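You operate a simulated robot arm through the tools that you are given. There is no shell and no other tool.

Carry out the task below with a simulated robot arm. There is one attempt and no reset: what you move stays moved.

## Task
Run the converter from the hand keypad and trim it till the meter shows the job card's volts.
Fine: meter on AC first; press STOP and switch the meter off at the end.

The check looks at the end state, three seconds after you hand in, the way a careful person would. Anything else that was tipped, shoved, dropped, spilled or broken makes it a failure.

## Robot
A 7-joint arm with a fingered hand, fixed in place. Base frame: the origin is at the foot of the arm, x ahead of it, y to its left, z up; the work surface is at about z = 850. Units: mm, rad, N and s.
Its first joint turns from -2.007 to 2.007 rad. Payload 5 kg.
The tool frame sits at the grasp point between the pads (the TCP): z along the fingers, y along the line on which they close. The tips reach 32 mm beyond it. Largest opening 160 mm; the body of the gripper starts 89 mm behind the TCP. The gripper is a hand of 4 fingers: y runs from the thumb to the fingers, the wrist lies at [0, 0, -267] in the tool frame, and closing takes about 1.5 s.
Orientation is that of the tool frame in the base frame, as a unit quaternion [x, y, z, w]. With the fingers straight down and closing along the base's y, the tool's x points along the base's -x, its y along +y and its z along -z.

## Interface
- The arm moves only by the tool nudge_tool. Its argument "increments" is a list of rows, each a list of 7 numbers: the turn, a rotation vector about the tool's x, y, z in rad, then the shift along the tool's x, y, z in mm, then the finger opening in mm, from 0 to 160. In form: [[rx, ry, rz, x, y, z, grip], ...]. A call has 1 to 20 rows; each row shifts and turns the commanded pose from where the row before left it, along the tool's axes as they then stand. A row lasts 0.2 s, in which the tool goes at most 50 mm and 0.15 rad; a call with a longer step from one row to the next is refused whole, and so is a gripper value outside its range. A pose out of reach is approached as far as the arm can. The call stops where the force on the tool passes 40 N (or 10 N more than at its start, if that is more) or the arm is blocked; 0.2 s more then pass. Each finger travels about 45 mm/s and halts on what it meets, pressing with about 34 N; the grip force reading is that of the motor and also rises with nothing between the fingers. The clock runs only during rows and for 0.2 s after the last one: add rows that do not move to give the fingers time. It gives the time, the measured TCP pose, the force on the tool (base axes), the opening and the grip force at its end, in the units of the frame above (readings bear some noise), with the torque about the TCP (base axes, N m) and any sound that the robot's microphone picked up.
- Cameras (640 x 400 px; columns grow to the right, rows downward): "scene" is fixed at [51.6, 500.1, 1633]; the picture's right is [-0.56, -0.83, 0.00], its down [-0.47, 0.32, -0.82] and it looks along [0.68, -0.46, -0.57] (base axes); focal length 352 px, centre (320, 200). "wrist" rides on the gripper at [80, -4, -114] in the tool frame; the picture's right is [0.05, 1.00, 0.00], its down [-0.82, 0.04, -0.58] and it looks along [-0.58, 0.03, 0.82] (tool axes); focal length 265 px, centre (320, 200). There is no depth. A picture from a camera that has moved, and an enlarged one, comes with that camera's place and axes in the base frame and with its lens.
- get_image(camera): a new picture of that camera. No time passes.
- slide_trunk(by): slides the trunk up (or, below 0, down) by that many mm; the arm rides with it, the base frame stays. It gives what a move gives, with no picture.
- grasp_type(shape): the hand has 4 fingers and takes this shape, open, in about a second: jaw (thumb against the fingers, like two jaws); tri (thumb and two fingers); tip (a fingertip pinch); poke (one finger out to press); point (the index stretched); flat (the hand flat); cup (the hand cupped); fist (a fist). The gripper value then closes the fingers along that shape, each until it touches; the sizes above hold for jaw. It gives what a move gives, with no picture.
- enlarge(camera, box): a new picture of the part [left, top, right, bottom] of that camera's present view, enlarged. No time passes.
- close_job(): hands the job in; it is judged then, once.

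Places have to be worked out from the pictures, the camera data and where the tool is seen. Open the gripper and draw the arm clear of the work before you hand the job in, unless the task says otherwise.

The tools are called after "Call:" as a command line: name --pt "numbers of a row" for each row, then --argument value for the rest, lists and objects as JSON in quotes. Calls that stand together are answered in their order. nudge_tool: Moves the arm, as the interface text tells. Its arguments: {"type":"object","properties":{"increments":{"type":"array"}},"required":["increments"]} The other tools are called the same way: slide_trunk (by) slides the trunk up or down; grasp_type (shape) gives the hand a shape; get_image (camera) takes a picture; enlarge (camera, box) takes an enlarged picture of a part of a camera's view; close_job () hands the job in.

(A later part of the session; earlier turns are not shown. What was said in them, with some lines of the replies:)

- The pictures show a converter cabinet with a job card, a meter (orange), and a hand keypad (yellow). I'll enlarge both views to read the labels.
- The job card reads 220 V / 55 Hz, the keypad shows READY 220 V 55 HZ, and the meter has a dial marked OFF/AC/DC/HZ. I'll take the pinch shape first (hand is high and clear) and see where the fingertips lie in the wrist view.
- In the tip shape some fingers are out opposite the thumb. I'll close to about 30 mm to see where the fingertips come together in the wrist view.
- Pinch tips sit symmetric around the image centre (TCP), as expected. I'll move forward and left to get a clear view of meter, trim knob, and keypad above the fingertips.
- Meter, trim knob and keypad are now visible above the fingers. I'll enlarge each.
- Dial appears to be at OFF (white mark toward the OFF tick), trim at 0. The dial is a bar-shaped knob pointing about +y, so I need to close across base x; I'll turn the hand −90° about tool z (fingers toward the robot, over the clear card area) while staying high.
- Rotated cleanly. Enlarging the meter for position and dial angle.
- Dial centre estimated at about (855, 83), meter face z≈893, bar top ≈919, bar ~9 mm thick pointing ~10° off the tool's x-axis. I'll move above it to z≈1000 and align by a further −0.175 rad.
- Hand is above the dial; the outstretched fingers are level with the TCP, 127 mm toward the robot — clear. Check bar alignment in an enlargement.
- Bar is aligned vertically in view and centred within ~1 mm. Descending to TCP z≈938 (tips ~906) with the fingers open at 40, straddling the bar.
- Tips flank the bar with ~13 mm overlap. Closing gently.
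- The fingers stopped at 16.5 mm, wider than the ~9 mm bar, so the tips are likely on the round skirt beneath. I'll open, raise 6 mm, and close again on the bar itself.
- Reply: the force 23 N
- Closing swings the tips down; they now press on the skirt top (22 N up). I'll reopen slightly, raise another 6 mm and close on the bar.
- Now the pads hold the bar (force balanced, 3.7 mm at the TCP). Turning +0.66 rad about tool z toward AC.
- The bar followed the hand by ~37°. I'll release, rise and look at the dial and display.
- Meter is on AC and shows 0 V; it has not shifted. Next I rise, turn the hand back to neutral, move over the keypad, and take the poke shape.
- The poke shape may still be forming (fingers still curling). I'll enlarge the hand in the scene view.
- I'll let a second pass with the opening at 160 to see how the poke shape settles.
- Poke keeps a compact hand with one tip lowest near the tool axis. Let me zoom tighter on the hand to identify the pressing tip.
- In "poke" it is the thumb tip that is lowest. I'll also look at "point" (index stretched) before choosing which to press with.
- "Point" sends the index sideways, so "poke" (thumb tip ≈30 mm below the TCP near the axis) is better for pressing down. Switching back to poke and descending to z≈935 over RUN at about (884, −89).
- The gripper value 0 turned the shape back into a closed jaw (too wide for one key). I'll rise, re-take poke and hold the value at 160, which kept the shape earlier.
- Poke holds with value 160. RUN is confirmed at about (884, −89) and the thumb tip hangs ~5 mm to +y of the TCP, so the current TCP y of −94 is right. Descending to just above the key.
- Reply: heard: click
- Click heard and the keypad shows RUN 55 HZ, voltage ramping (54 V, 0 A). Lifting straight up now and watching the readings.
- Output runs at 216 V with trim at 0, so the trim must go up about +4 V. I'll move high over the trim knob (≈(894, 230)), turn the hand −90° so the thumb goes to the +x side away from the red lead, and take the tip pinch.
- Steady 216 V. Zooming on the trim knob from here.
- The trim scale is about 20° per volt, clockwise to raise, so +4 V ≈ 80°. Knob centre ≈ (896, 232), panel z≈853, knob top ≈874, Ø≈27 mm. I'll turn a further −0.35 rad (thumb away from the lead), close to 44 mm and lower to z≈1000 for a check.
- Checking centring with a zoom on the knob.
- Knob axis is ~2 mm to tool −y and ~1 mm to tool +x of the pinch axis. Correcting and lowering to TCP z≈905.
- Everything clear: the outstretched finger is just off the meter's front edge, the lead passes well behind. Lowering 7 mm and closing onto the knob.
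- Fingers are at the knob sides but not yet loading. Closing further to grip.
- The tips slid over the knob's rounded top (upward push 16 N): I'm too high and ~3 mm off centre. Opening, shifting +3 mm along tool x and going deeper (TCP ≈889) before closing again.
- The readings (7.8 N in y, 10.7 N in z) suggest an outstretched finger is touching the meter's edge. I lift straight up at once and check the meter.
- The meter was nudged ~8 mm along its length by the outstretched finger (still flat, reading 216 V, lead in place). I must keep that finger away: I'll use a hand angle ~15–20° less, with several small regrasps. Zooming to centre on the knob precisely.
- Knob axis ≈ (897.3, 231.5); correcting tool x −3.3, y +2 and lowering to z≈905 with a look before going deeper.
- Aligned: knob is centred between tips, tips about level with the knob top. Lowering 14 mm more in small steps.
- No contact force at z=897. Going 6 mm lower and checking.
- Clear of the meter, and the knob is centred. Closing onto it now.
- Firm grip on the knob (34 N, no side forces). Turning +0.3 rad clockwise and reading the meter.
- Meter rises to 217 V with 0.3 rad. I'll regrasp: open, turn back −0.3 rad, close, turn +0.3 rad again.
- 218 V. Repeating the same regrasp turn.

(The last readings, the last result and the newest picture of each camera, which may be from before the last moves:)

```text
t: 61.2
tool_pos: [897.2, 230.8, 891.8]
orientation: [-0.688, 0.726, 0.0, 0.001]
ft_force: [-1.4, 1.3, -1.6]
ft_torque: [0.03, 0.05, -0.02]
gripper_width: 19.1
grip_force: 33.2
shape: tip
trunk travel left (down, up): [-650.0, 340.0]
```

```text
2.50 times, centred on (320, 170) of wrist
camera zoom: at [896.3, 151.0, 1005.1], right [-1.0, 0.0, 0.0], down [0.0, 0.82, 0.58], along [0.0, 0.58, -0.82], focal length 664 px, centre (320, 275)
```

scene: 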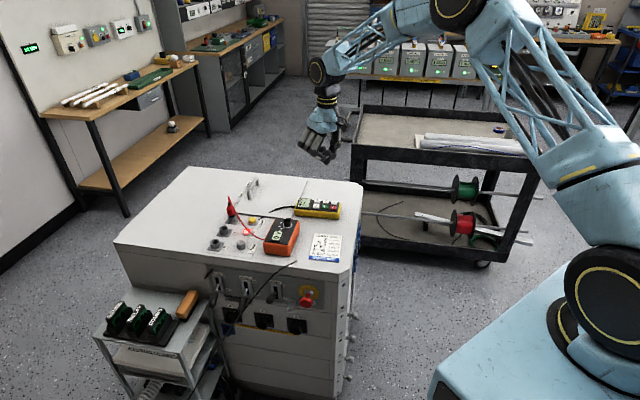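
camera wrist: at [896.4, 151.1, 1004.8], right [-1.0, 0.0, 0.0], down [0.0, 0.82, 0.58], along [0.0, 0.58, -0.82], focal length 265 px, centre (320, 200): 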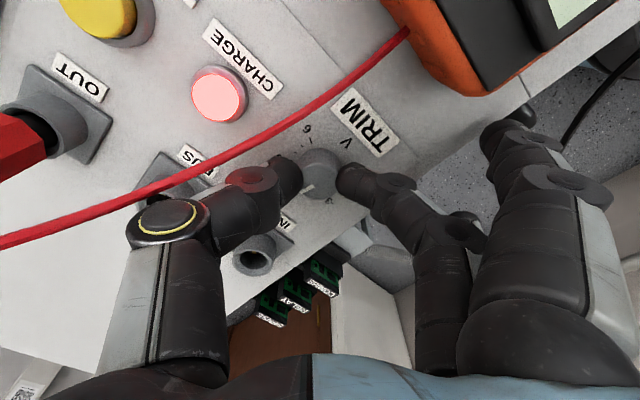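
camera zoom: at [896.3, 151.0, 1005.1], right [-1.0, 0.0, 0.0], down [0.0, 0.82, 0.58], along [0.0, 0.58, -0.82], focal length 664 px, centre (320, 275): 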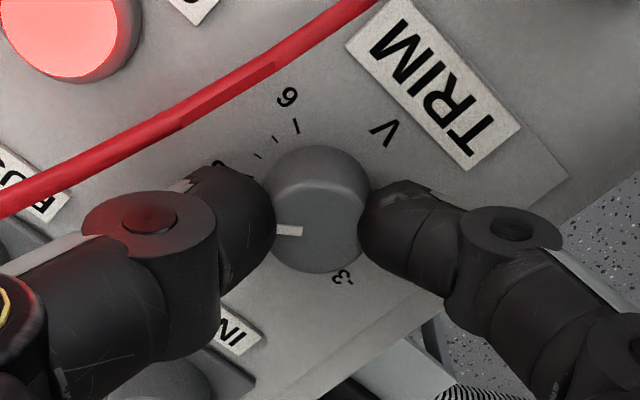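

219 V. One more regrasp, this time turning in a smaller +0.2 rad so I can watch for the 219→220 changeover.

Call:
nudge_tool --pt "0 0 0 0 0 0 25" --pt "0 0 0 0 0 0 35" --pt "0 0 0 0 0 0 44" --pt "0 0 0 0 0 0 44" --pt "0 0 -0.1 0 0 0 44" --pt "0 0 -0.1 0 0 0 44" --pt "0 0 -0.1 0 0 0 44" --pt "0 0 -0.02 0 0 0 44" --pt "0 0 0 0 0 0 36" --pt "0 0 0 0 0 0 30" --pt "0 0 0 0 0 0 26" --pt "0 0 0 0 0 0 22" --pt "0 0 0 0 0 0 18" --pt "0 0 0 0 0 0 15" --pt "0 0 0.05 0 0 0 15" --pt "0 0 0.05 0 0 0 15" --pt "0 0 0.05 0 0 0 15" --pt "0 0 0 0 0 0 15"

Call:
enlarge --camera "scene" --box '[210, 190, 350, 270]'

Call:
enlarge --camera "wrist" --box '[240, 90, 400, 250]'

```text
t: 65.0
tool_pos: [897.6, 231.4, 891.1]
orientation: [0.746, -0.665, 0.0, 0.0]
ft_force: [1.9, 0.0, -3.9]
ft_torque: [0.0, 0.0, 0.01]
gripper_width: 19.7
grip_force: 34.1
shape: tip
trunk travel left (down, up): [-650.0, 340.0]
```

```text
4.57 times, centred on (280, 230) of scene
camera zoom: at [51.6, 500.1, 1633.0], right [-0.56, -0.83, 0.0], down [-0.47, 0.32, -0.82], along [0.68, -0.46, -0.57], focal length 1609 px, centre (503, 63)
```

zoom: 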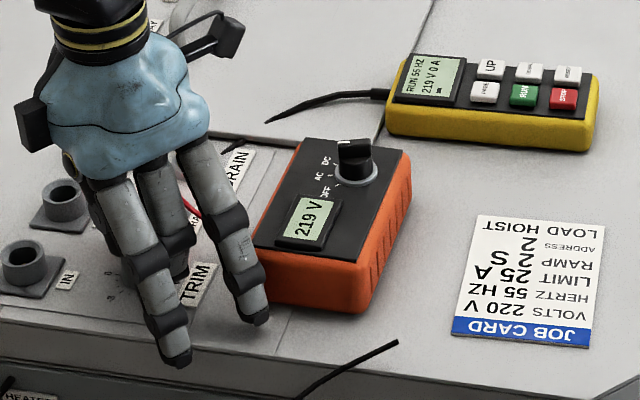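

```text
2.50 times, centred on (320, 170) of wrist
camera zoom: at [910.4, 152.2, 1004.6], right [-0.99, -0.17, 0.0], down [-0.14, 0.81, 0.58], along [-0.1, 0.57, -0.82], focal length 664 px, centre (320, 275)
```

zoom: 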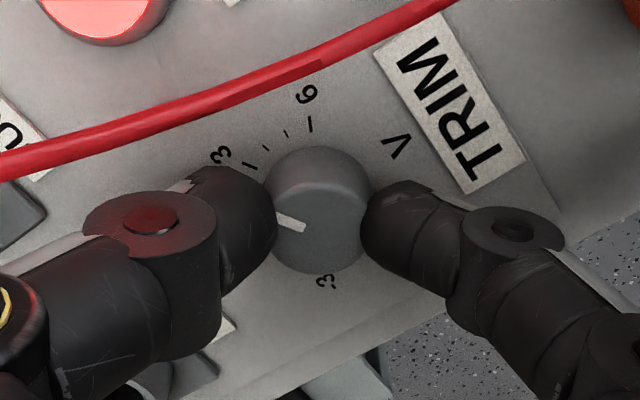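

219 V still after +0.15 rad. Continuing in small steps, reading after each.

Call:
nudge_tool --pt "0 0 0.04 0 0 0 15" --pt "0 0 0 0 0 0 15"

Call:
enlarge --camera "scene" --box '[250, 190, 350, 270]'

Call:
nudge_tool --pt "0 0 0.04 0 0 0 15" --pt "0 0 0 0 0 0 15"

Call:
enlarge --camera "scene" --box '[250, 190, 350, 270]'

```text
t: 65.6
tool_pos: [896.6, 230.4, 890.5]
orientation: [0.733, -0.68, 0.0, 0.0]
ft_force: [1.7, -0.9, -4.5]
ft_torque: [-0.02, -0.02, 0.0]
gripper_width: 19.6
grip_force: 34.0
shape: tip
trunk travel left (down, up): [-650.0, 340.0]
```

```text
5.00 times, centred on (300, 230) of scene
camera zoom: at [51.6, 500.1, 1633.0], right [-0.56, -0.83, 0.0], down [-0.47, 0.32, -0.82], along [0.68, -0.46, -0.57], focal length 1760 px, centre (420, 50)
```

zoom: 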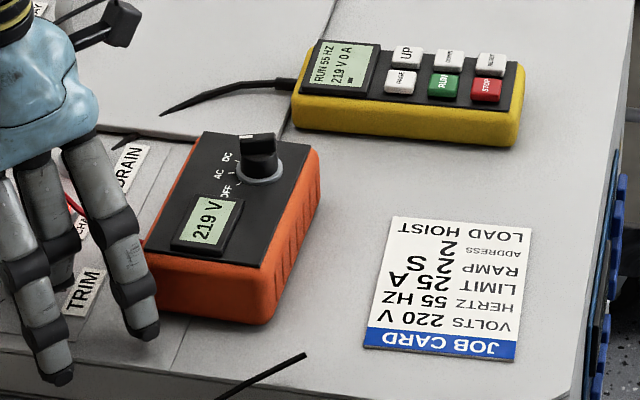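

```text
t: 66.2
tool_pos: [896.2, 231.4, 890.3]
orientation: [0.72, -0.694, 0.0, 0.0]
ft_force: [0.8, -0.9, -5.2]
ft_torque: [-0.03, 0.02, 0.01]
gripper_width: 19.6
grip_force: 34.2
shape: tip
trunk travel left (down, up): [-650.0, 340.0]
```

```text
5.00 times, centred on (300, 230) of scene
camera zoom: at [51.6, 500.1, 1633.0], right [-0.56, -0.83, 0.0], down [-0.47, 0.32, -0.82], along [0.68, -0.46, -0.57], focal length 1760 px, centre (420, 50)
```

zoom: 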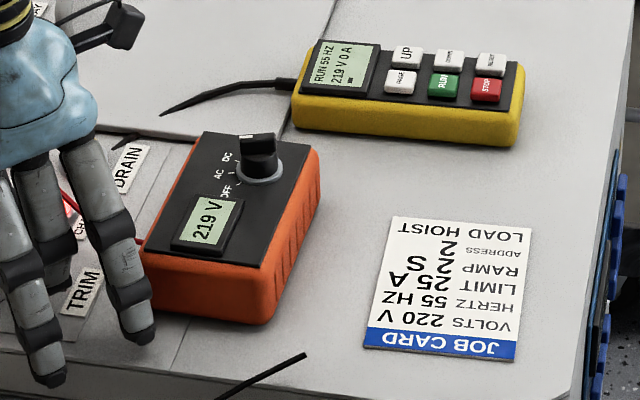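

Still 219 V. Two more small steps.

Call:
nudge_tool --pt "0 0 0.04 0 0 0 15" --pt "0 0 0 0 0 0 15"

Call:
enlarge --camera "scene" --box '[250, 190, 350, 270]'

Call:
nudge_tool --pt "0 0 0.04 0 0 0 15" --pt "0 0 0 0 0 0 15"

Call:
enlarge --camera "scene" --box '[250, 190, 350, 270]'

Call:
enlarge --camera "wrist" --box '[240, 90, 400, 250]'

```text
t: 66.8
tool_pos: [895.8, 230.4, 890.7]
orientation: [-0.705, 0.709, 0.0, -0.001]
ft_force: [-0.2, -2.0, -6.5]
ft_torque: [-0.07, 0.02, 0.05]
gripper_width: 19.7
grip_force: 34.3
shape: tip
trunk travel left (down, up): [-650.0, 340.0]
```

```text
5.00 times, centred on (300, 230) of scene
camera zoom: at [51.6, 500.1, 1633.0], right [-0.56, -0.83, 0.0], down [-0.47, 0.32, -0.82], along [0.68, -0.46, -0.57], focal length 1760 px, centre (420, 50)
```

zoom: 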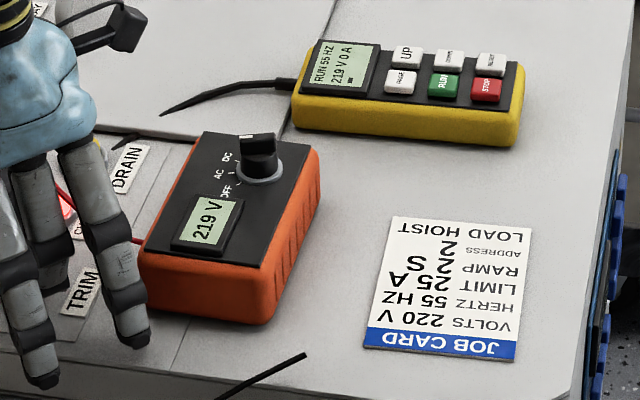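

```text
t: 67.4
tool_pos: [896.8, 230.7, 890.0]
orientation: [-0.691, 0.722, 0.0, 0.0]
ft_force: [-2.2, -3.1, -4.8]
ft_torque: [-0.02, 0.1, -0.02]
gripper_width: 19.7
grip_force: 34.2
shape: tip
trunk travel left (down, up): [-650.0, 340.0]
```

```text
5.00 times, centred on (300, 230) of scene
camera zoom: at [51.6, 500.1, 1633.0], right [-0.56, -0.83, 0.0], down [-0.47, 0.32, -0.82], along [0.68, -0.46, -0.57], focal length 1760 px, centre (420, 50)
```

zoom: 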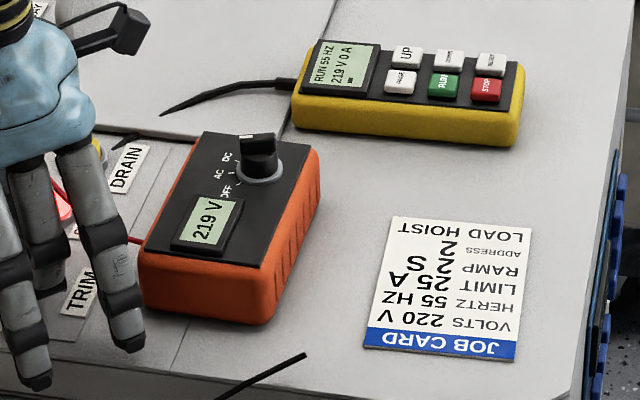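

```text
2.50 times, centred on (320, 170) of wrist
camera zoom: at [897.8, 151.2, 1004.6], right [-1.0, -0.01, 0.0], down [-0.01, 0.82, 0.58], along [0.0, 0.58, -0.82], focal length 664 px, centre (320, 275)
```

zoom: 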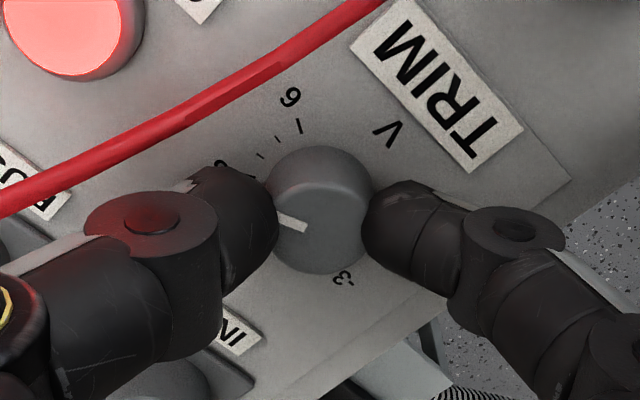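

Nominal total is now ~1.21 rad and 219 V still (changeover expected soon). Regrasping once more with a start of +0.05 rad.

Call:
nudge_tool --pt "0 0 0 0 0 0 25" --pt "0 0 0 0 0 0 35" --pt "0 0 0 0 0 0 44" --pt "0 0 0 0 0 0 44" --pt "0 0 -0.1 0 0 0 44" --pt "0 0 -0.1 0 0 0 44" --pt "0 0 -0.1 0 0 0 44" --pt "0 0 0 0 0 0 36" --pt "0 0 0 0 0 0 30" --pt "0 0 0 0 0 0 26" --pt "0 0 0 0 0 0 22" --pt "0 0 0 0 0 0 18" --pt "0 0 0 0 0 0 15" --pt "0 0 0.05 0 0 0 15" --pt "0 0 0 0 0 0 15"

Call:
enlarge --camera "scene" --box '[250, 190, 350, 270]'

Call:
nudge_tool --pt "0 0 0.04 0 0 0 15" --pt "0 0 0 0 0 0 15"

Call:
enlarge --camera "scene" --box '[250, 190, 350, 270]'

```text
t: 70.6
tool_pos: [897.2, 230.9, 890.0]
orientation: [0.776, -0.631, 0.0, -0.001]
ft_force: [0.2, 2.5, -1.2]
ft_torque: [0.03, 0.05, -0.01]
gripper_width: 19.3
grip_force: 34.0
shape: tip
trunk travel left (down, up): [-650.0, 340.0]
```

```text
5.00 times, centred on (300, 230) of scene
camera zoom: at [51.6, 500.1, 1633.0], right [-0.56, -0.83, 0.0], down [-0.47, 0.32, -0.82], along [0.68, -0.46, -0.57], focal length 1760 px, centre (420, 50)
```

zoom: 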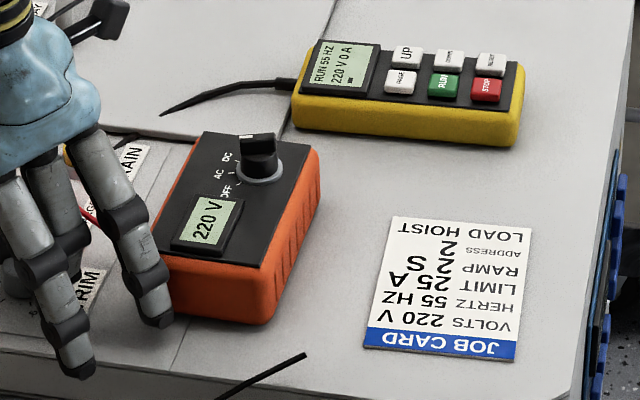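

```text
t: 71.2
tool_pos: [896.7, 230.6, 890.2]
orientation: [0.763, -0.646, -0.001, 0.0]
ft_force: [1.1, 0.9, -3.1]
ft_torque: [0.0, 0.01, 0.02]
gripper_width: 19.3
grip_force: 34.4
shape: tip
trunk travel left (down, up): [-650.0, 340.0]
```

```text
5.00 times, centred on (300, 230) of scene
camera zoom: at [51.6, 500.1, 1633.0], right [-0.56, -0.83, 0.0], down [-0.47, 0.32, -0.82], along [0.68, -0.46, -0.57], focal length 1760 px, centre (420, 50)
```

zoom: 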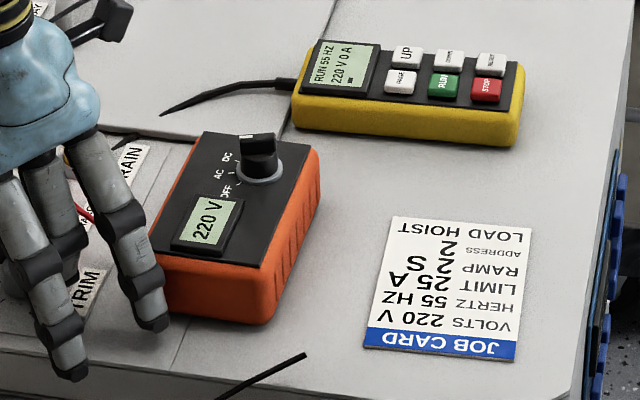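

The meter reads 220 V; the changeover fits my 0.35 rad/V estimate, so I'll add +0.1 rad to sit in the middle of the 220 window.

Call:
nudge_tool --pt "0 0 0.05 0 0 0 15" --pt "0 0 0.05 0 0 0 15" --pt "0 0 0 0 0 0 15" --pt "0 0 0 0 0 0 15"

Call:
enlarge --camera "scene" --box '[250, 190, 350, 270]'

Call:
enlarge --camera "wrist" --box '[240, 90, 400, 250]'

```text
t: 72.2
tool_pos: [896.5, 231.3, 890.6]
orientation: [0.73, -0.683, 0.0, 0.001]
ft_force: [0.8, 1.3, -6.7]
ft_torque: [0.06, 0.01, 0.0]
gripper_width: 19.5
grip_force: 33.4
shape: tip
trunk travel left (down, up): [-650.0, 340.0]
```

```text
5.00 times, centred on (300, 230) of scene
camera zoom: at [51.6, 500.1, 1633.0], right [-0.56, -0.83, 0.0], down [-0.47, 0.32, -0.82], along [0.68, -0.46, -0.57], focal length 1760 px, centre (420, 50)
```

zoom: 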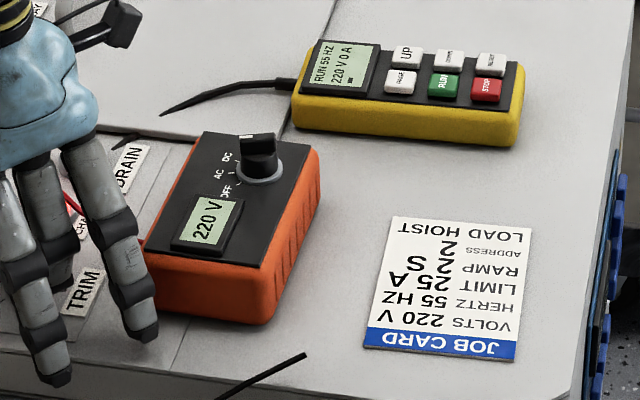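

```text
2.50 times, centred on (320, 170) of wrist
camera zoom: at [906.1, 152.0, 1004.7], right [-0.99, -0.12, 0.0], down [-0.1, 0.81, 0.58], along [-0.07, 0.57, -0.82], focal length 664 px, centre (320, 275)
```

zoom: 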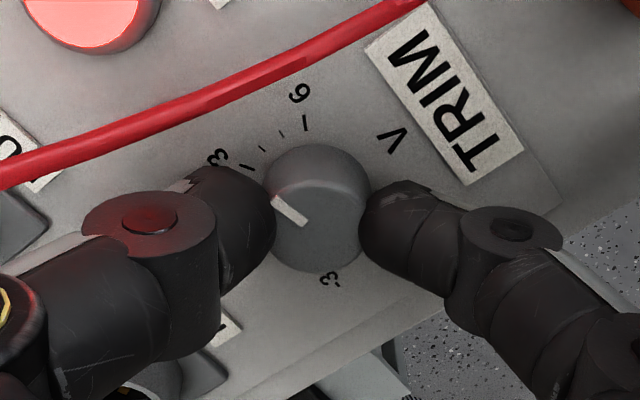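

Reading 220 V, and the pointer lines up with the +4 tick. Releasing the knob and rising straight up.

Call:
nudge_tool --pt "0 0 0 0 0 0 25" --pt "0 0 0 0 0 0 35" --pt "0 0 0 0 0 0 44" --pt "0 0 0 0 0 0 44" --pt "0 0 0 0 0 -15 44" --pt "0 0 0 0 0 -35 44" --pt "0 0 0 0 0 -40 44" --pt "0 0 0 0 0 -40 44" --pt "0 0 0 0 0 -40 44" --pt "0 0 0 0 0 0 44"

Call:
enlarge --camera "scene" --box '[230, 190, 350, 270]'

Call:
enlarge --camera "wrist" --box '[270, 40, 370, 140]'

```text
t: 74.4
tool_pos: [895.8, 231.8, 1062.6]
orientation: [0.73, -0.683, -0.001, 0.0]
ft_force: [-0.4, 1.2, -1.3]
ft_torque: [-0.05, 0.02, 0.02]
gripper_width: 43.4
grip_force: 0.1
shape: tip
trunk travel left (down, up): [-650.0, 340.0]
```

```text
5.00 times, centred on (290, 230) of scene
camera zoom: at [51.6, 500.1, 1633.0], right [-0.56, -0.83, 0.0], down [-0.47, 0.32, -0.82], along [0.68, -0.46, -0.57], focal length 1760 px, centre (470, 50)
```

zoom: 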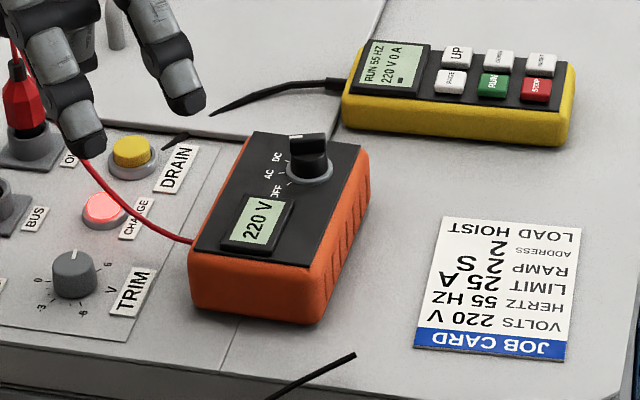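

```text
4.00 times, centred on (320, 90) of wrist
camera zoom: at [906.8, 152.3, 1176.4], right [-0.99, -0.12, 0.0], down [-0.1, 0.81, 0.58], along [-0.07, 0.57, -0.82], focal length 1062 px, centre (320, 640)
```

zoom: 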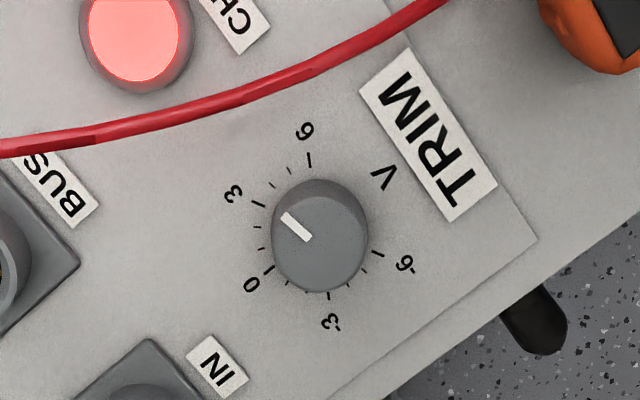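

Trim sits on +4 and the meter holds 220 V. Now rotating the hand back to neutral and moving high across to the STOP key (≈(862, −112)).

Call:
nudge_tool --pt "0 0 0.149 0 0 -10 44" --pt "0 0 0.149 0 0 0 44" --pt "0 0 0.149 0 0 0 44" --pt "0 0 0.149 0 0 0 44" --pt "0 0 0.149 0 0 0 44" --pt "0 0 0.149 0 0 0 44" --pt "0 0 0.149 0 0 0 44" --pt "0 0 0.149 0 0 0 44" --pt "0 0 0.149 0 0 0 44" --pt "0 0 0.149 0 0 0 44" --pt "0 0 0.148 0 0 0 44" --pt "0 0 0 4.3 -43.7 0 44" --pt "0 0 0 4.3 -43.7 0 44" --pt "0 0 0 4.3 -43.7 0 44" --pt "0 0 0 4.3 -43.7 0 44" --pt "0 0 0 4.3 -43.7 0 44" --pt "0 0 0 4.3 -43.7 0 44" --pt "0 0 0 4.3 -43.7 0 44" --pt "0 0 0 4.3 -43.7 0 44" --pt "0 0 0 0 0 0 44"

Call:
grasp_type --shape "poke"

Call:
get_image --camera "wrist"

```text
t: 78.6
tool_pos: [862.5, -118.1, 1071.1]
orientation: [-0.001, 1.0, -0.001, -0.001]
ft_force: [0.8, 0.4, -0.7]
ft_torque: [0.0, 0.01, -0.03]
gripper_width: 43.6
grip_force: 0.1
shape: tip
trunk travel left (down, up): [-650.0, 340.0]
```

```text
t: 79.5
tool_pos: [862.0, -119.1, 1070.8]
orientation: [0.002, 1.0, 0.0, 0.0]
ft_force: [-0.3, 0.0, 0.1]
ft_torque: [0.01, 0.03, 0.04]
gripper_width: 0.0
grip_force: 0.1
shape: poke
trunk travel left (down, up): [-650.0, 340.0]
```

```text
taken
camera wrist: at [782.0, -121.6, 1185.2], right [-0.05, 1.0, 0.0], down [0.82, 0.04, 0.58], along [0.58, 0.03, -0.82], focal length 265 px, centre (320, 200)
```

wrist: 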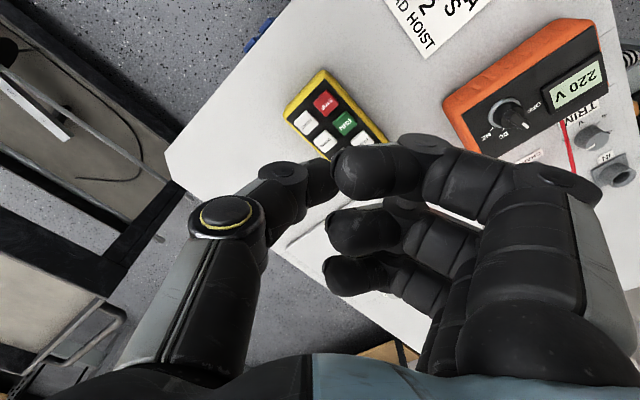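

STOP confirmed at ≈(863, −112), thumb tip ≈ above it. Pressing straight down, slowly at the end.

Call:
nudge_tool --pt "0 0 0 0 1 45 160" --pt "0 0 0 0 0 45 160" --pt "0 0 0 0 0 40 160" --pt "0 0 0 0 0 10 160" --pt "0 0 0 0 0 5 160" --pt "0 0 0 0 0 3 160" --pt "0 0 0 0 0 0 160"

Call:
enlarge --camera "scene" --box '[260, 170, 360, 250]'

```text
t: 81.1
tool_pos: [861.9, -117.4, 923.9]
orientation: [0.001, 1.0, 0.001, 0.0]
ft_force: [0.4, -0.3, 2.2]
ft_torque: [0.0, -0.02, 0.01]
gripper_width: 0.1
grip_force: 0.0
shape: poke
trunk travel left (down, up): [-650.0, 340.0]
heard: click
```

```text
5.00 times, centred on (310, 210) of scene
camera zoom: at [51.6, 500.1, 1633.0], right [-0.56, -0.83, 0.0], down [-0.47, 0.32, -0.82], along [0.68, -0.46, -0.57], focal length 1760 px, centre (370, 150)
```

zoom: 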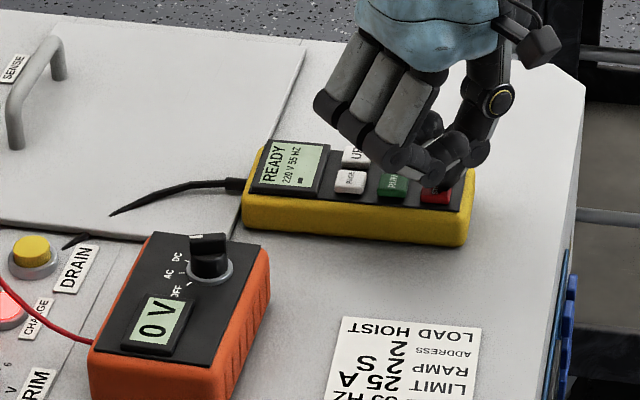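

STOP worked: keypad READY, meter 0 V. Lifting, moving over the dial again, taking the tip pinch and turning to the bar's AC angle (−1.106 rad).

Call:
nudge_tool --pt "0 0 0 0 0 -10 160" --pt "0 0 0 0 0 -45 160" --pt "0 0 0 0 0 -45 160" --pt "0 0 0 0 0 -45 160" --pt "0 0 0 0.5 48.5 0 160" --pt "0 0 0 0.5 48.5 0 160" --pt "0 0 0 0.5 48.5 0 160" --pt "0 0 0 0.5 48.5 0 160" --pt "0 0 -0.138 0 0 0 160" --pt "0 0 -0.138 0 0 0 160" --pt "0 0 -0.138 0 0 0 160" --pt "0 0 -0.138 0 0 0 160" --pt "0 0 -0.138 0 0 0 160" --pt "0 0 -0.138 0 0 0 160" --pt "0 0 -0.138 0 0 0 160" --pt "0 0 -0.14 0 0 0 160" --pt "0 0 0 0 0 0 160"

Call:
grasp_type --shape "tip"

Call:
nudge_tool --pt "0 0 0 0 0 0 40" --pt "0 0 0 0 0 0 40" --pt "0 0 0 0 0 0 40" --pt "0 0 0 0 0 0 40" --pt "0 0 0 0 0 0 40" --pt "0 0 0 0 0 0 40" --pt "0 0 0 0 0 0 40"

Call:
get_image --camera "wrist"

Call:
enlarge --camera "wrist" --box '[260, 50, 380, 170]'

```text
t: 84.7
tool_pos: [860.7, 76.1, 1067.1]
orientation: [-0.526, 0.851, 0.0, -0.001]
ft_force: [0.4, -0.4, 1.2]
ft_torque: [-0.02, 0.01, -0.02]
gripper_width: 0.0
grip_force: 0.0
shape: poke
trunk travel left (down, up): [-650.0, 340.0]
```

```text
t: 85.6
tool_pos: [861.3, 77.1, 1069.0]
orientation: [-0.524, 0.852, 0.0, 0.001]
ft_force: [0.3, -0.4, 0.1]
ft_torque: [0.0, -0.03, -0.01]
gripper_width: 160.1
grip_force: 0.0
shape: tip
trunk travel left (down, up): [-650.0, 340.0]
```

```text
t: 87.2
tool_pos: [861.0, 76.1, 1067.1]
orientation: [-0.524, 0.851, -0.001, 0.0]
ft_force: [0.3, -0.4, -0.8]
ft_torque: [0.02, 0.02, 0.03]
gripper_width: 40.5
grip_force: 0.1
shape: tip
trunk travel left (down, up): [-650.0, 340.0]
```

```text
taken
camera wrist: at [828.6, 3.5, 1182.3], right [-0.92, 0.4, 0.0], down [0.33, 0.75, 0.58], along [0.23, 0.53, -0.82], focal length 265 px, centre (320, 200)
```

wrist: 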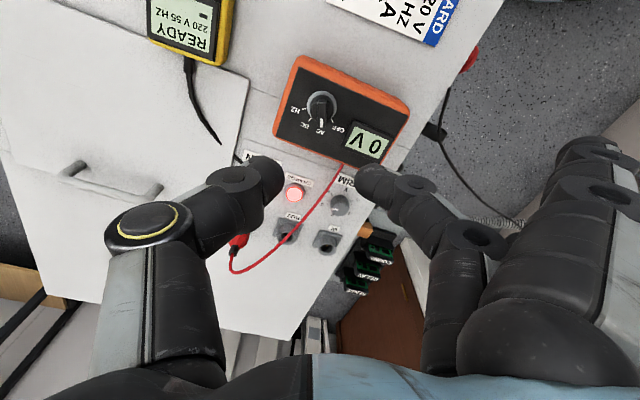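

```text
3.33 times, centred on (320, 110) of wrist
camera zoom: at [828.6, 3.5, 1182.3], right [-0.92, 0.4, 0.0], down [0.33, 0.75, 0.58], along [0.23, 0.53, -0.82], focal length 885 px, centre (320, 500)
```

zoom: 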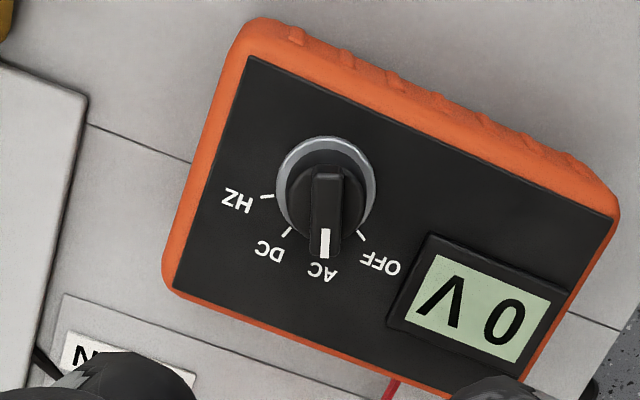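

Bar is within ~3° of alignment; dial now at ≈(860, 79). Correcting (tool x −1.8, y +2, +0.05 rad) and descending to ≈960.

Call:
nudge_tool --pt "0 0 0 -1.8 2 20 40" --pt "0 0 0.05 0 0 30 40" --pt "0 0 0 0 0 30 40" --pt "0 0 0 0 0 20 40" --pt "0 0 0 0 0 7 40" --pt "0 0 0 0 0 0 40"

Call:
enlarge --camera "wrist" --box '[240, 90, 400, 250]'

Call:
enlarge --camera "scene" --box '[250, 180, 330, 260]'

```text
t: 88.6
tool_pos: [859.9, 78.9, 960.7]
orientation: [-0.503, 0.864, 0.0, 0.0]
ft_force: [-0.2, 0.0, -0.5]
ft_torque: [-0.01, 0.0, 0.04]
gripper_width: 40.6
grip_force: 0.1
shape: tip
trunk travel left (down, up): [-650.0, 340.0]
```

```text
2.50 times, centred on (320, 170) of wrist
camera zoom: at [824.1, 7.7, 1075.0], right [-0.89, 0.45, 0.0], down [0.37, 0.73, 0.58], along [0.26, 0.52, -0.82], focal length 664 px, centre (320, 275)
```

zoom: 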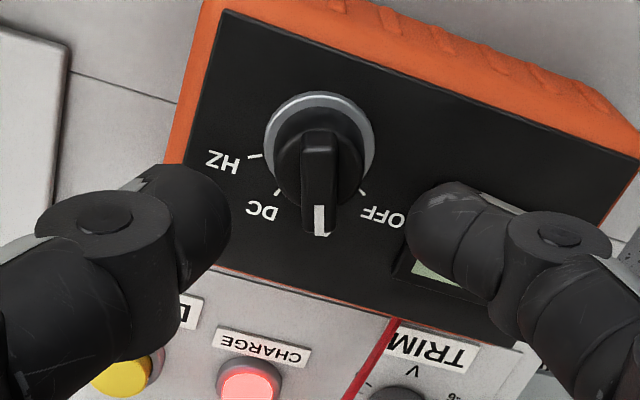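

```text
5.00 times, centred on (290, 220) of scene
camera zoom: at [51.6, 500.1, 1633.0], right [-0.56, -0.83, 0.0], down [-0.47, 0.32, -0.82], along [0.68, -0.46, -0.57], focal length 1760 px, centre (470, 100)
```

zoom: 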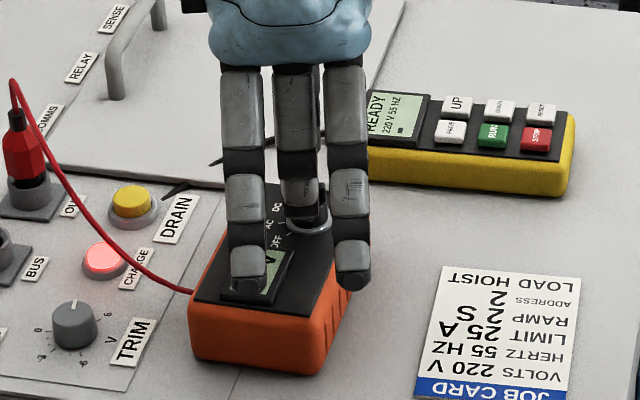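

Perfectly aligned. Lowering 9.5 mm to the earlier grip height and closing on the bar.

Call:
nudge_tool --pt "0 0 0 0 0 5 40" --pt "0 0 0 0 0 4.5 40" --pt "0 0 0 0 0 0 30" --pt "0 0 0 0 0 0 22" --pt "0 0 0 0 0 0 15" --pt "0 0 0 0 0 0 11" --pt "0 0 0 0 0 0 8" --pt "0 0 0 0 0 0 5" --pt "0 0 0 0 0 0 3"

Call:
enlarge --camera "wrist" --box '[240, 90, 400, 250]'

```text
t: 90.6
tool_pos: [859.9, 79.1, 951.5]
orientation: [-0.503, 0.864, 0.001, 0.0]
ft_force: [-0.9, -0.9, -0.3]
ft_torque: [0.11, 0.37, 0.02]
gripper_width: 4.5
grip_force: 33.8
shape: tip
trunk travel left (down, up): [-650.0, 340.0]
```

```text
2.50 times, centred on (320, 170) of wrist
camera zoom: at [823.8, 7.7, 1065.3], right [-0.89, 0.45, 0.0], down [0.37, 0.73, 0.58], along [0.26, 0.52, -0.82], focal length 664 px, centre (320, 275)
```

zoom: 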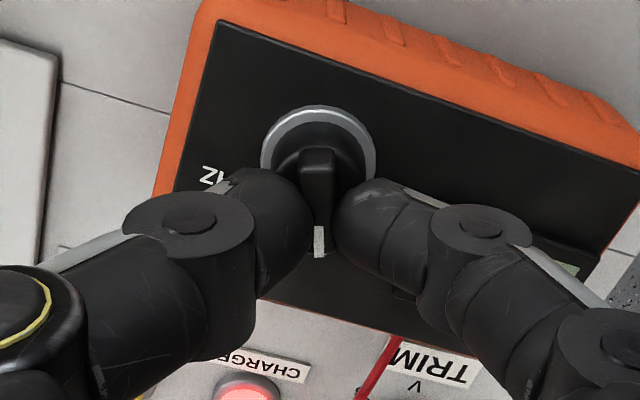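

Bar is gripped (34 N, balanced). Turning −0.66 rad (counter-clockwise from above) back to OFF.

Call:
nudge_tool --pt "0 0 -0.08 0 0 0 3" --pt "0 0 -0.08 0 0 0 3" --pt "0 0 -0.08 0 0 0 3" --pt "0 0 -0.08 0 0 0 3" --pt "0 0 -0.08 0 0 0 3" --pt "0 0 -0.08 0 0 0 3" --pt "0 0 -0.08 0 0 0 3" --pt "0 0 -0.08 0 0 0 3" --pt "0 0 -0.03 0 0 0 3" --pt "0 0 0 0 0 0 3"

Call:
enlarge --camera "wrist" --box '[240, 90, 400, 250]'

Call:
enlarge --camera "scene" --box '[250, 180, 330, 260]'

```text
t: 92.8
tool_pos: [859.0, 78.4, 952.2]
orientation: [0.759, -0.651, 0.0, 0.0]
ft_force: [-1.5, -0.3, 3.1]
ft_torque: [-0.08, 0.39, 0.04]
gripper_width: 3.7
grip_force: 34.1
shape: tip
trunk travel left (down, up): [-650.0, 340.0]
```

```text
2.50 times, centred on (320, 170) of wrist
camera zoom: at [876.1, 0.6, 1065.8], right [-0.98, -0.2, 0.0], down [-0.17, 0.8, 0.58], along [-0.12, 0.56, -0.82], focal length 664 px, centre (320, 275)
```

zoom: 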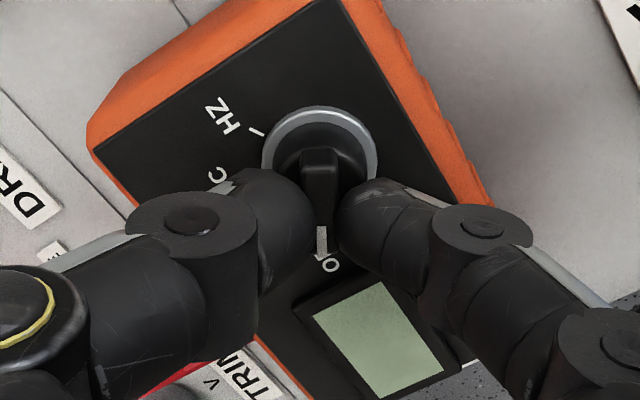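

```text
5.00 times, centred on (290, 220) of scene
camera zoom: at [51.6, 500.1, 1633.0], right [-0.56, -0.83, 0.0], down [-0.47, 0.32, -0.82], along [0.68, -0.46, -0.57], focal length 1760 px, centre (470, 100)
```

zoom: 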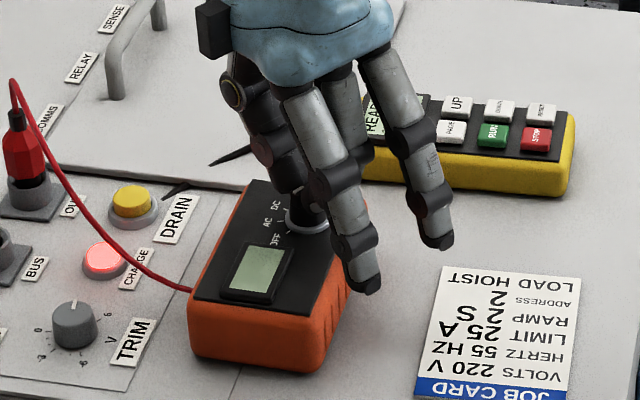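

The display is blank: meter OFF. While I still hold its dial, I'll slide the meter gently back the ~6 mm it was nudged earlier, by base (−5, +4.5) mm.

Call:
nudge_tool --pt "0 0 0 -0.86 0.72 0 3" --pt "0 0 0 -0.86 0.72 0 3" --pt "0 0 0 -0.86 0.72 0 3" --pt "0 0 0 -0.86 0.72 0 3" --pt "0 0 0 -0.86 0.72 0 3" --pt "0 0 0 -0.86 0.72 0 3" --pt "0 0 0 0 0 0 3"

Call:
enlarge --camera "scene" --box '[255, 205, 315, 265]'

Call:
enlarge --camera "wrist" --box '[240, 90, 400, 250]'

```text
t: 94.4
tool_pos: [854.2, 83.4, 953.3]
orientation: [0.759, -0.651, 0.0, -0.001]
ft_force: [10.4, -5.2, 12.0]
ft_torque: [-0.18, 0.02, -0.04]
gripper_width: 3.5
grip_force: 34.6
shape: tip
trunk travel left (down, up): [-650.0, 340.0]
```

```text
6.67 times, centred on (285, 235) of scene
camera zoom: at [51.6, 500.1, 1633.0], right [-0.56, -0.83, 0.0], down [-0.47, 0.32, -0.82], along [0.68, -0.46, -0.57], focal length 2346 px, centre (553, -33)
```

zoom: 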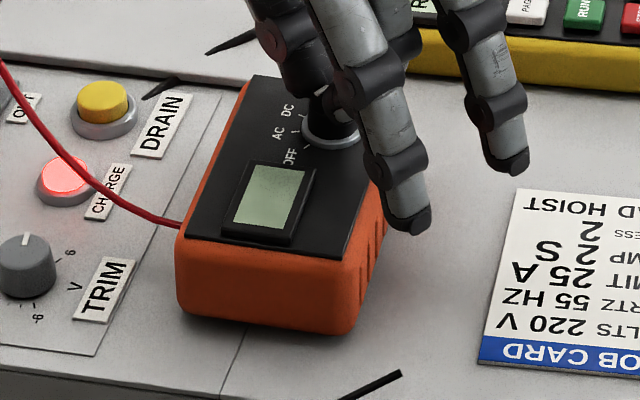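

```text
2.50 times, centred on (320, 170) of wrist
camera zoom: at [871.4, 4.9, 1066.2], right [-0.98, -0.2, 0.0], down [-0.17, 0.8, 0.58], along [-0.12, 0.57, -0.82], focal length 664 px, centre (320, 275)
```

zoom: 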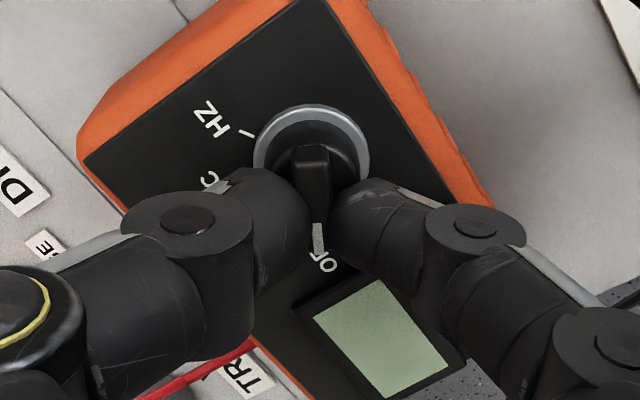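

The meter followed most of the way (some finger flex). Releasing and rising to check.

Call:
nudge_tool --pt "0 0 0 0 0 0 12" --pt "0 0 0 0 0 0 25" --pt "0 0 0 0 0 0 40" --pt "0 0 0 0 0 -10 40" --pt "0 0 0 0 0 -30 40" --pt "0 0 0 0 0 -45 40" --pt "0 0 0 0 0 -45 40" --pt "0 0 0 0 0 0 40"

Call:
enlarge --camera "scene" --box '[255, 205, 315, 265]'

Call:
get_image --camera "wrist"

```text
t: 96.2
tool_pos: [853.9, 83.8, 1082.3]
orientation: [0.759, -0.651, 0.0, 0.0]
ft_force: [0.1, -0.4, 0.2]
ft_torque: [0.02, -0.05, 0.0]
gripper_width: 39.5
grip_force: 0.0
shape: tip
trunk travel left (down, up): [-650.0, 340.0]
```

```text
6.67 times, centred on (285, 235) of scene
camera zoom: at [51.6, 500.1, 1633.0], right [-0.56, -0.83, 0.0], down [-0.47, 0.32, -0.82], along [0.68, -0.46, -0.57], focal length 2346 px, centre (553, -33)
```

zoom: 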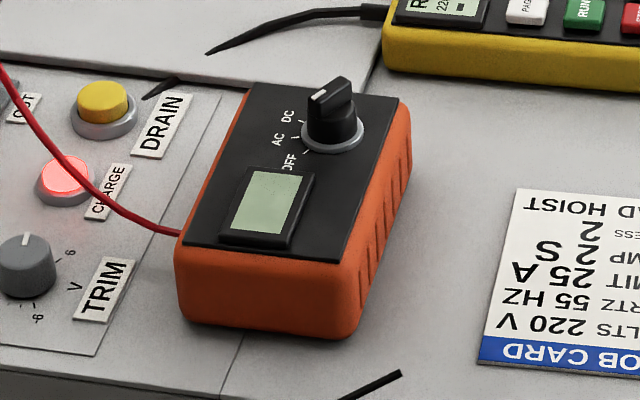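

```text
taken
camera wrist: at [868.8, 5.6, 1195.7], right [-0.98, -0.2, 0.0], down [-0.17, 0.8, 0.58], along [-0.12, 0.56, -0.82], focal length 265 px, centre (320, 200)
```

wrist: 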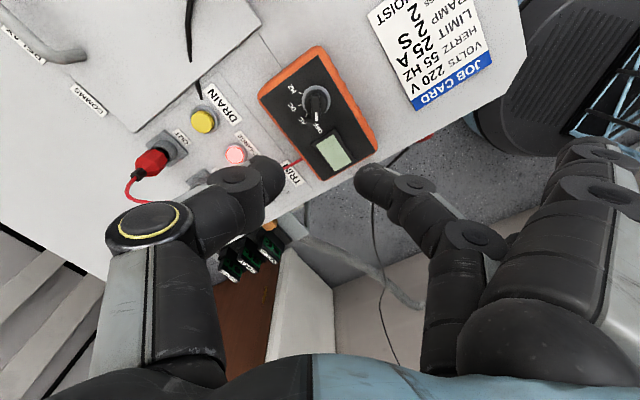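

Meter is back within ~2 mm of its original spot, display blank, dial at OFF, trim on +4, keypad READY. Now I draw the arm up and back and open the hand.

Call:
nudge_tool --pt "0 0 0 0 0 -45 60" --pt "0 0 0 0 0 -45 80" --pt "0 0 0.15 0 0 -20 100" --pt "0 0 0.15 0 0 0 120" --pt "0 0 0.15 0 0 0 140" --pt "0 0 0.15 0 0 0 160" --pt "0 0 0.15 0 0 0 160" --pt "0 0 0.15 0 0 0 160" --pt "0 0 0.15 0 0 0 160" --pt "0 0 0.15 0 0 0 160" --pt "0 0 0.15 0 0 0 160" --pt "0 0 0.15 0 0 0 160" --pt "0 0 0.15 0 0 0 160" --pt "0 0 0.066 0 0 0 160" --pt "0 0 0 40 -25 0 160" --pt "0 0 0 40 -25 0 160" --pt "0 0 0 37 -25 0 160" --pt "0 0 0 0 -25 0 160" --pt "0 0 0 0 0 0 160"

Call:
grasp_type --shape "jaw"

Call:
get_image --camera "scene"

Call:
enlarge --camera "scene" --box '[190, 170, 370, 280]'

Call:
get_image --camera "wrist"

```text
t: 100.2
tool_pos: [738.3, -16.5, 1192.3]
orientation: [-0.004, 1.0, 0.0, 0.0]
ft_force: [-0.2, 0.3, -0.5]
ft_torque: [-0.01, -0.06, -0.01]
gripper_width: 160.0
grip_force: 0.0
shape: tip
trunk travel left (down, up): [-650.0, 340.0]
```

```text
t: 101.1
tool_pos: [738.7, -17.3, 1191.9]
orientation: [-0.004, 1.0, 0.0, 0.0]
ft_force: [-0.7, 0.1, 0.2]
ft_torque: [0.01, 0.02, 0.0]
gripper_width: 160.0
grip_force: 0.0
shape: jaw
trunk travel left (down, up): [-650.0, 340.0]
```

```text
taken
```

scene: 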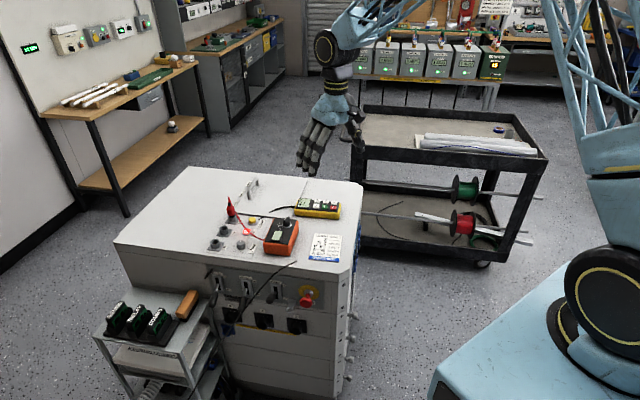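

```text
3.56 times, centred on (280, 225) of scene
camera zoom: at [51.6, 500.1, 1633.0], right [-0.56, -0.83, 0.0], down [-0.47, 0.32, -0.82], along [0.68, -0.46, -0.57], focal length 1251 px, centre (462, 111)
```

zoom: 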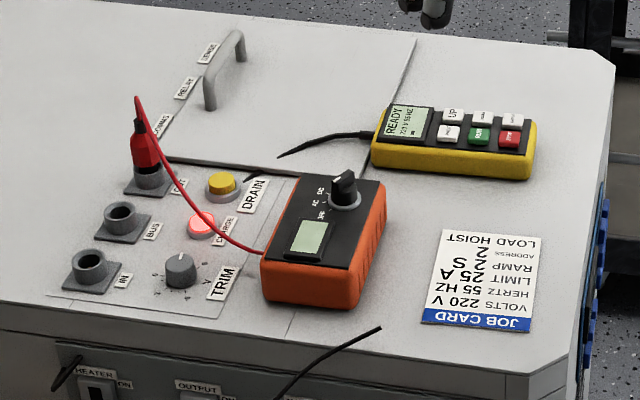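

```text
taken
camera wrist: at [657.8, -20.8, 1306.4], right [-0.06, 1.0, 0.0], down [0.81, 0.05, 0.58], along [0.58, 0.03, -0.82], focal length 265 px, centre (320, 200)
```

wrist: 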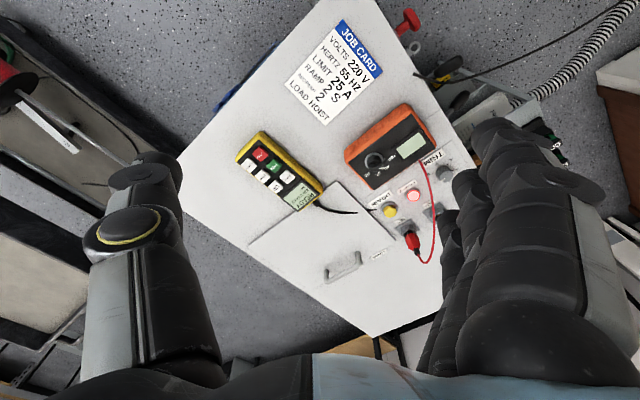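

Everything looks as at the start except the trim setting. A last close look at the dial and keypad before handing in.

Call:
enlarge --camera "wrist" --box '[340, 95, 460, 215]'

Call:
enlarge --camera "scene" --box '[265, 195, 345, 250]'

```text
3.33 times, centred on (400, 155) of wrist
camera zoom: at [657.8, -20.8, 1306.4], right [-0.06, 1.0, 0.0], down [0.81, 0.05, 0.58], along [0.58, 0.03, -0.82], focal length 885 px, centre (53, 350)
```

zoom: 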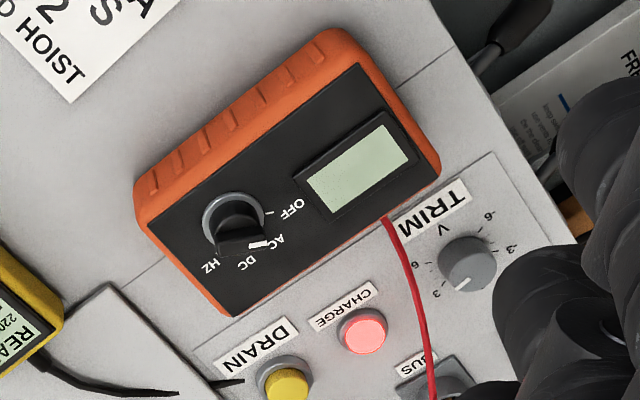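

```text
7.27 times, centred on (305, 222) of scene
camera zoom: at [51.6, 500.1, 1633.0], right [-0.56, -0.83, 0.0], down [-0.47, 0.32, -0.82], along [0.68, -0.46, -0.57], focal length 2559 px, centre (429, 36)
```

zoom: 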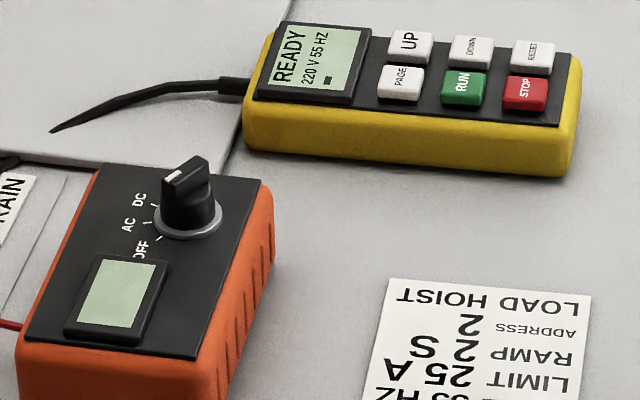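

The meter is off with a blank display, the keypad shows READY (stopped), and the trim is on the setting that gave 220 V. The plug and lead are in place, and the arm is clear with the hand open, so I'm handing in.

Call:
close_job

```text
The job is handed in.
```

I ran the converter from the hand keypad and trimmed it until the meter read 220 V, which is what the job card asks for. The job is handed in.

- **Meter first:** I set the dial to AC before running. It read 0 V.
- **Run and trim:** After RUN the meter settled at 216 V at 55 Hz. I turned the trim knob to about +4, where both the meter and the keypad showed 220 V.
- **Shut down:** I pressed STOP and the keypad went back to READY with the meter at 0 V. Then I switched the meter off, and its display is blank.
- **Meter nudged:** While I was reaching for the trim knob, an outstretched finger pushed the meter about 6–8 mm along the top. I slid it back by its dial, and it looks to be within about 2 mm of where it started. It stayed flat and its lead stayed plugged in.

The hand is open and the arm is clear of the cabinet. I saw nothing else moved.
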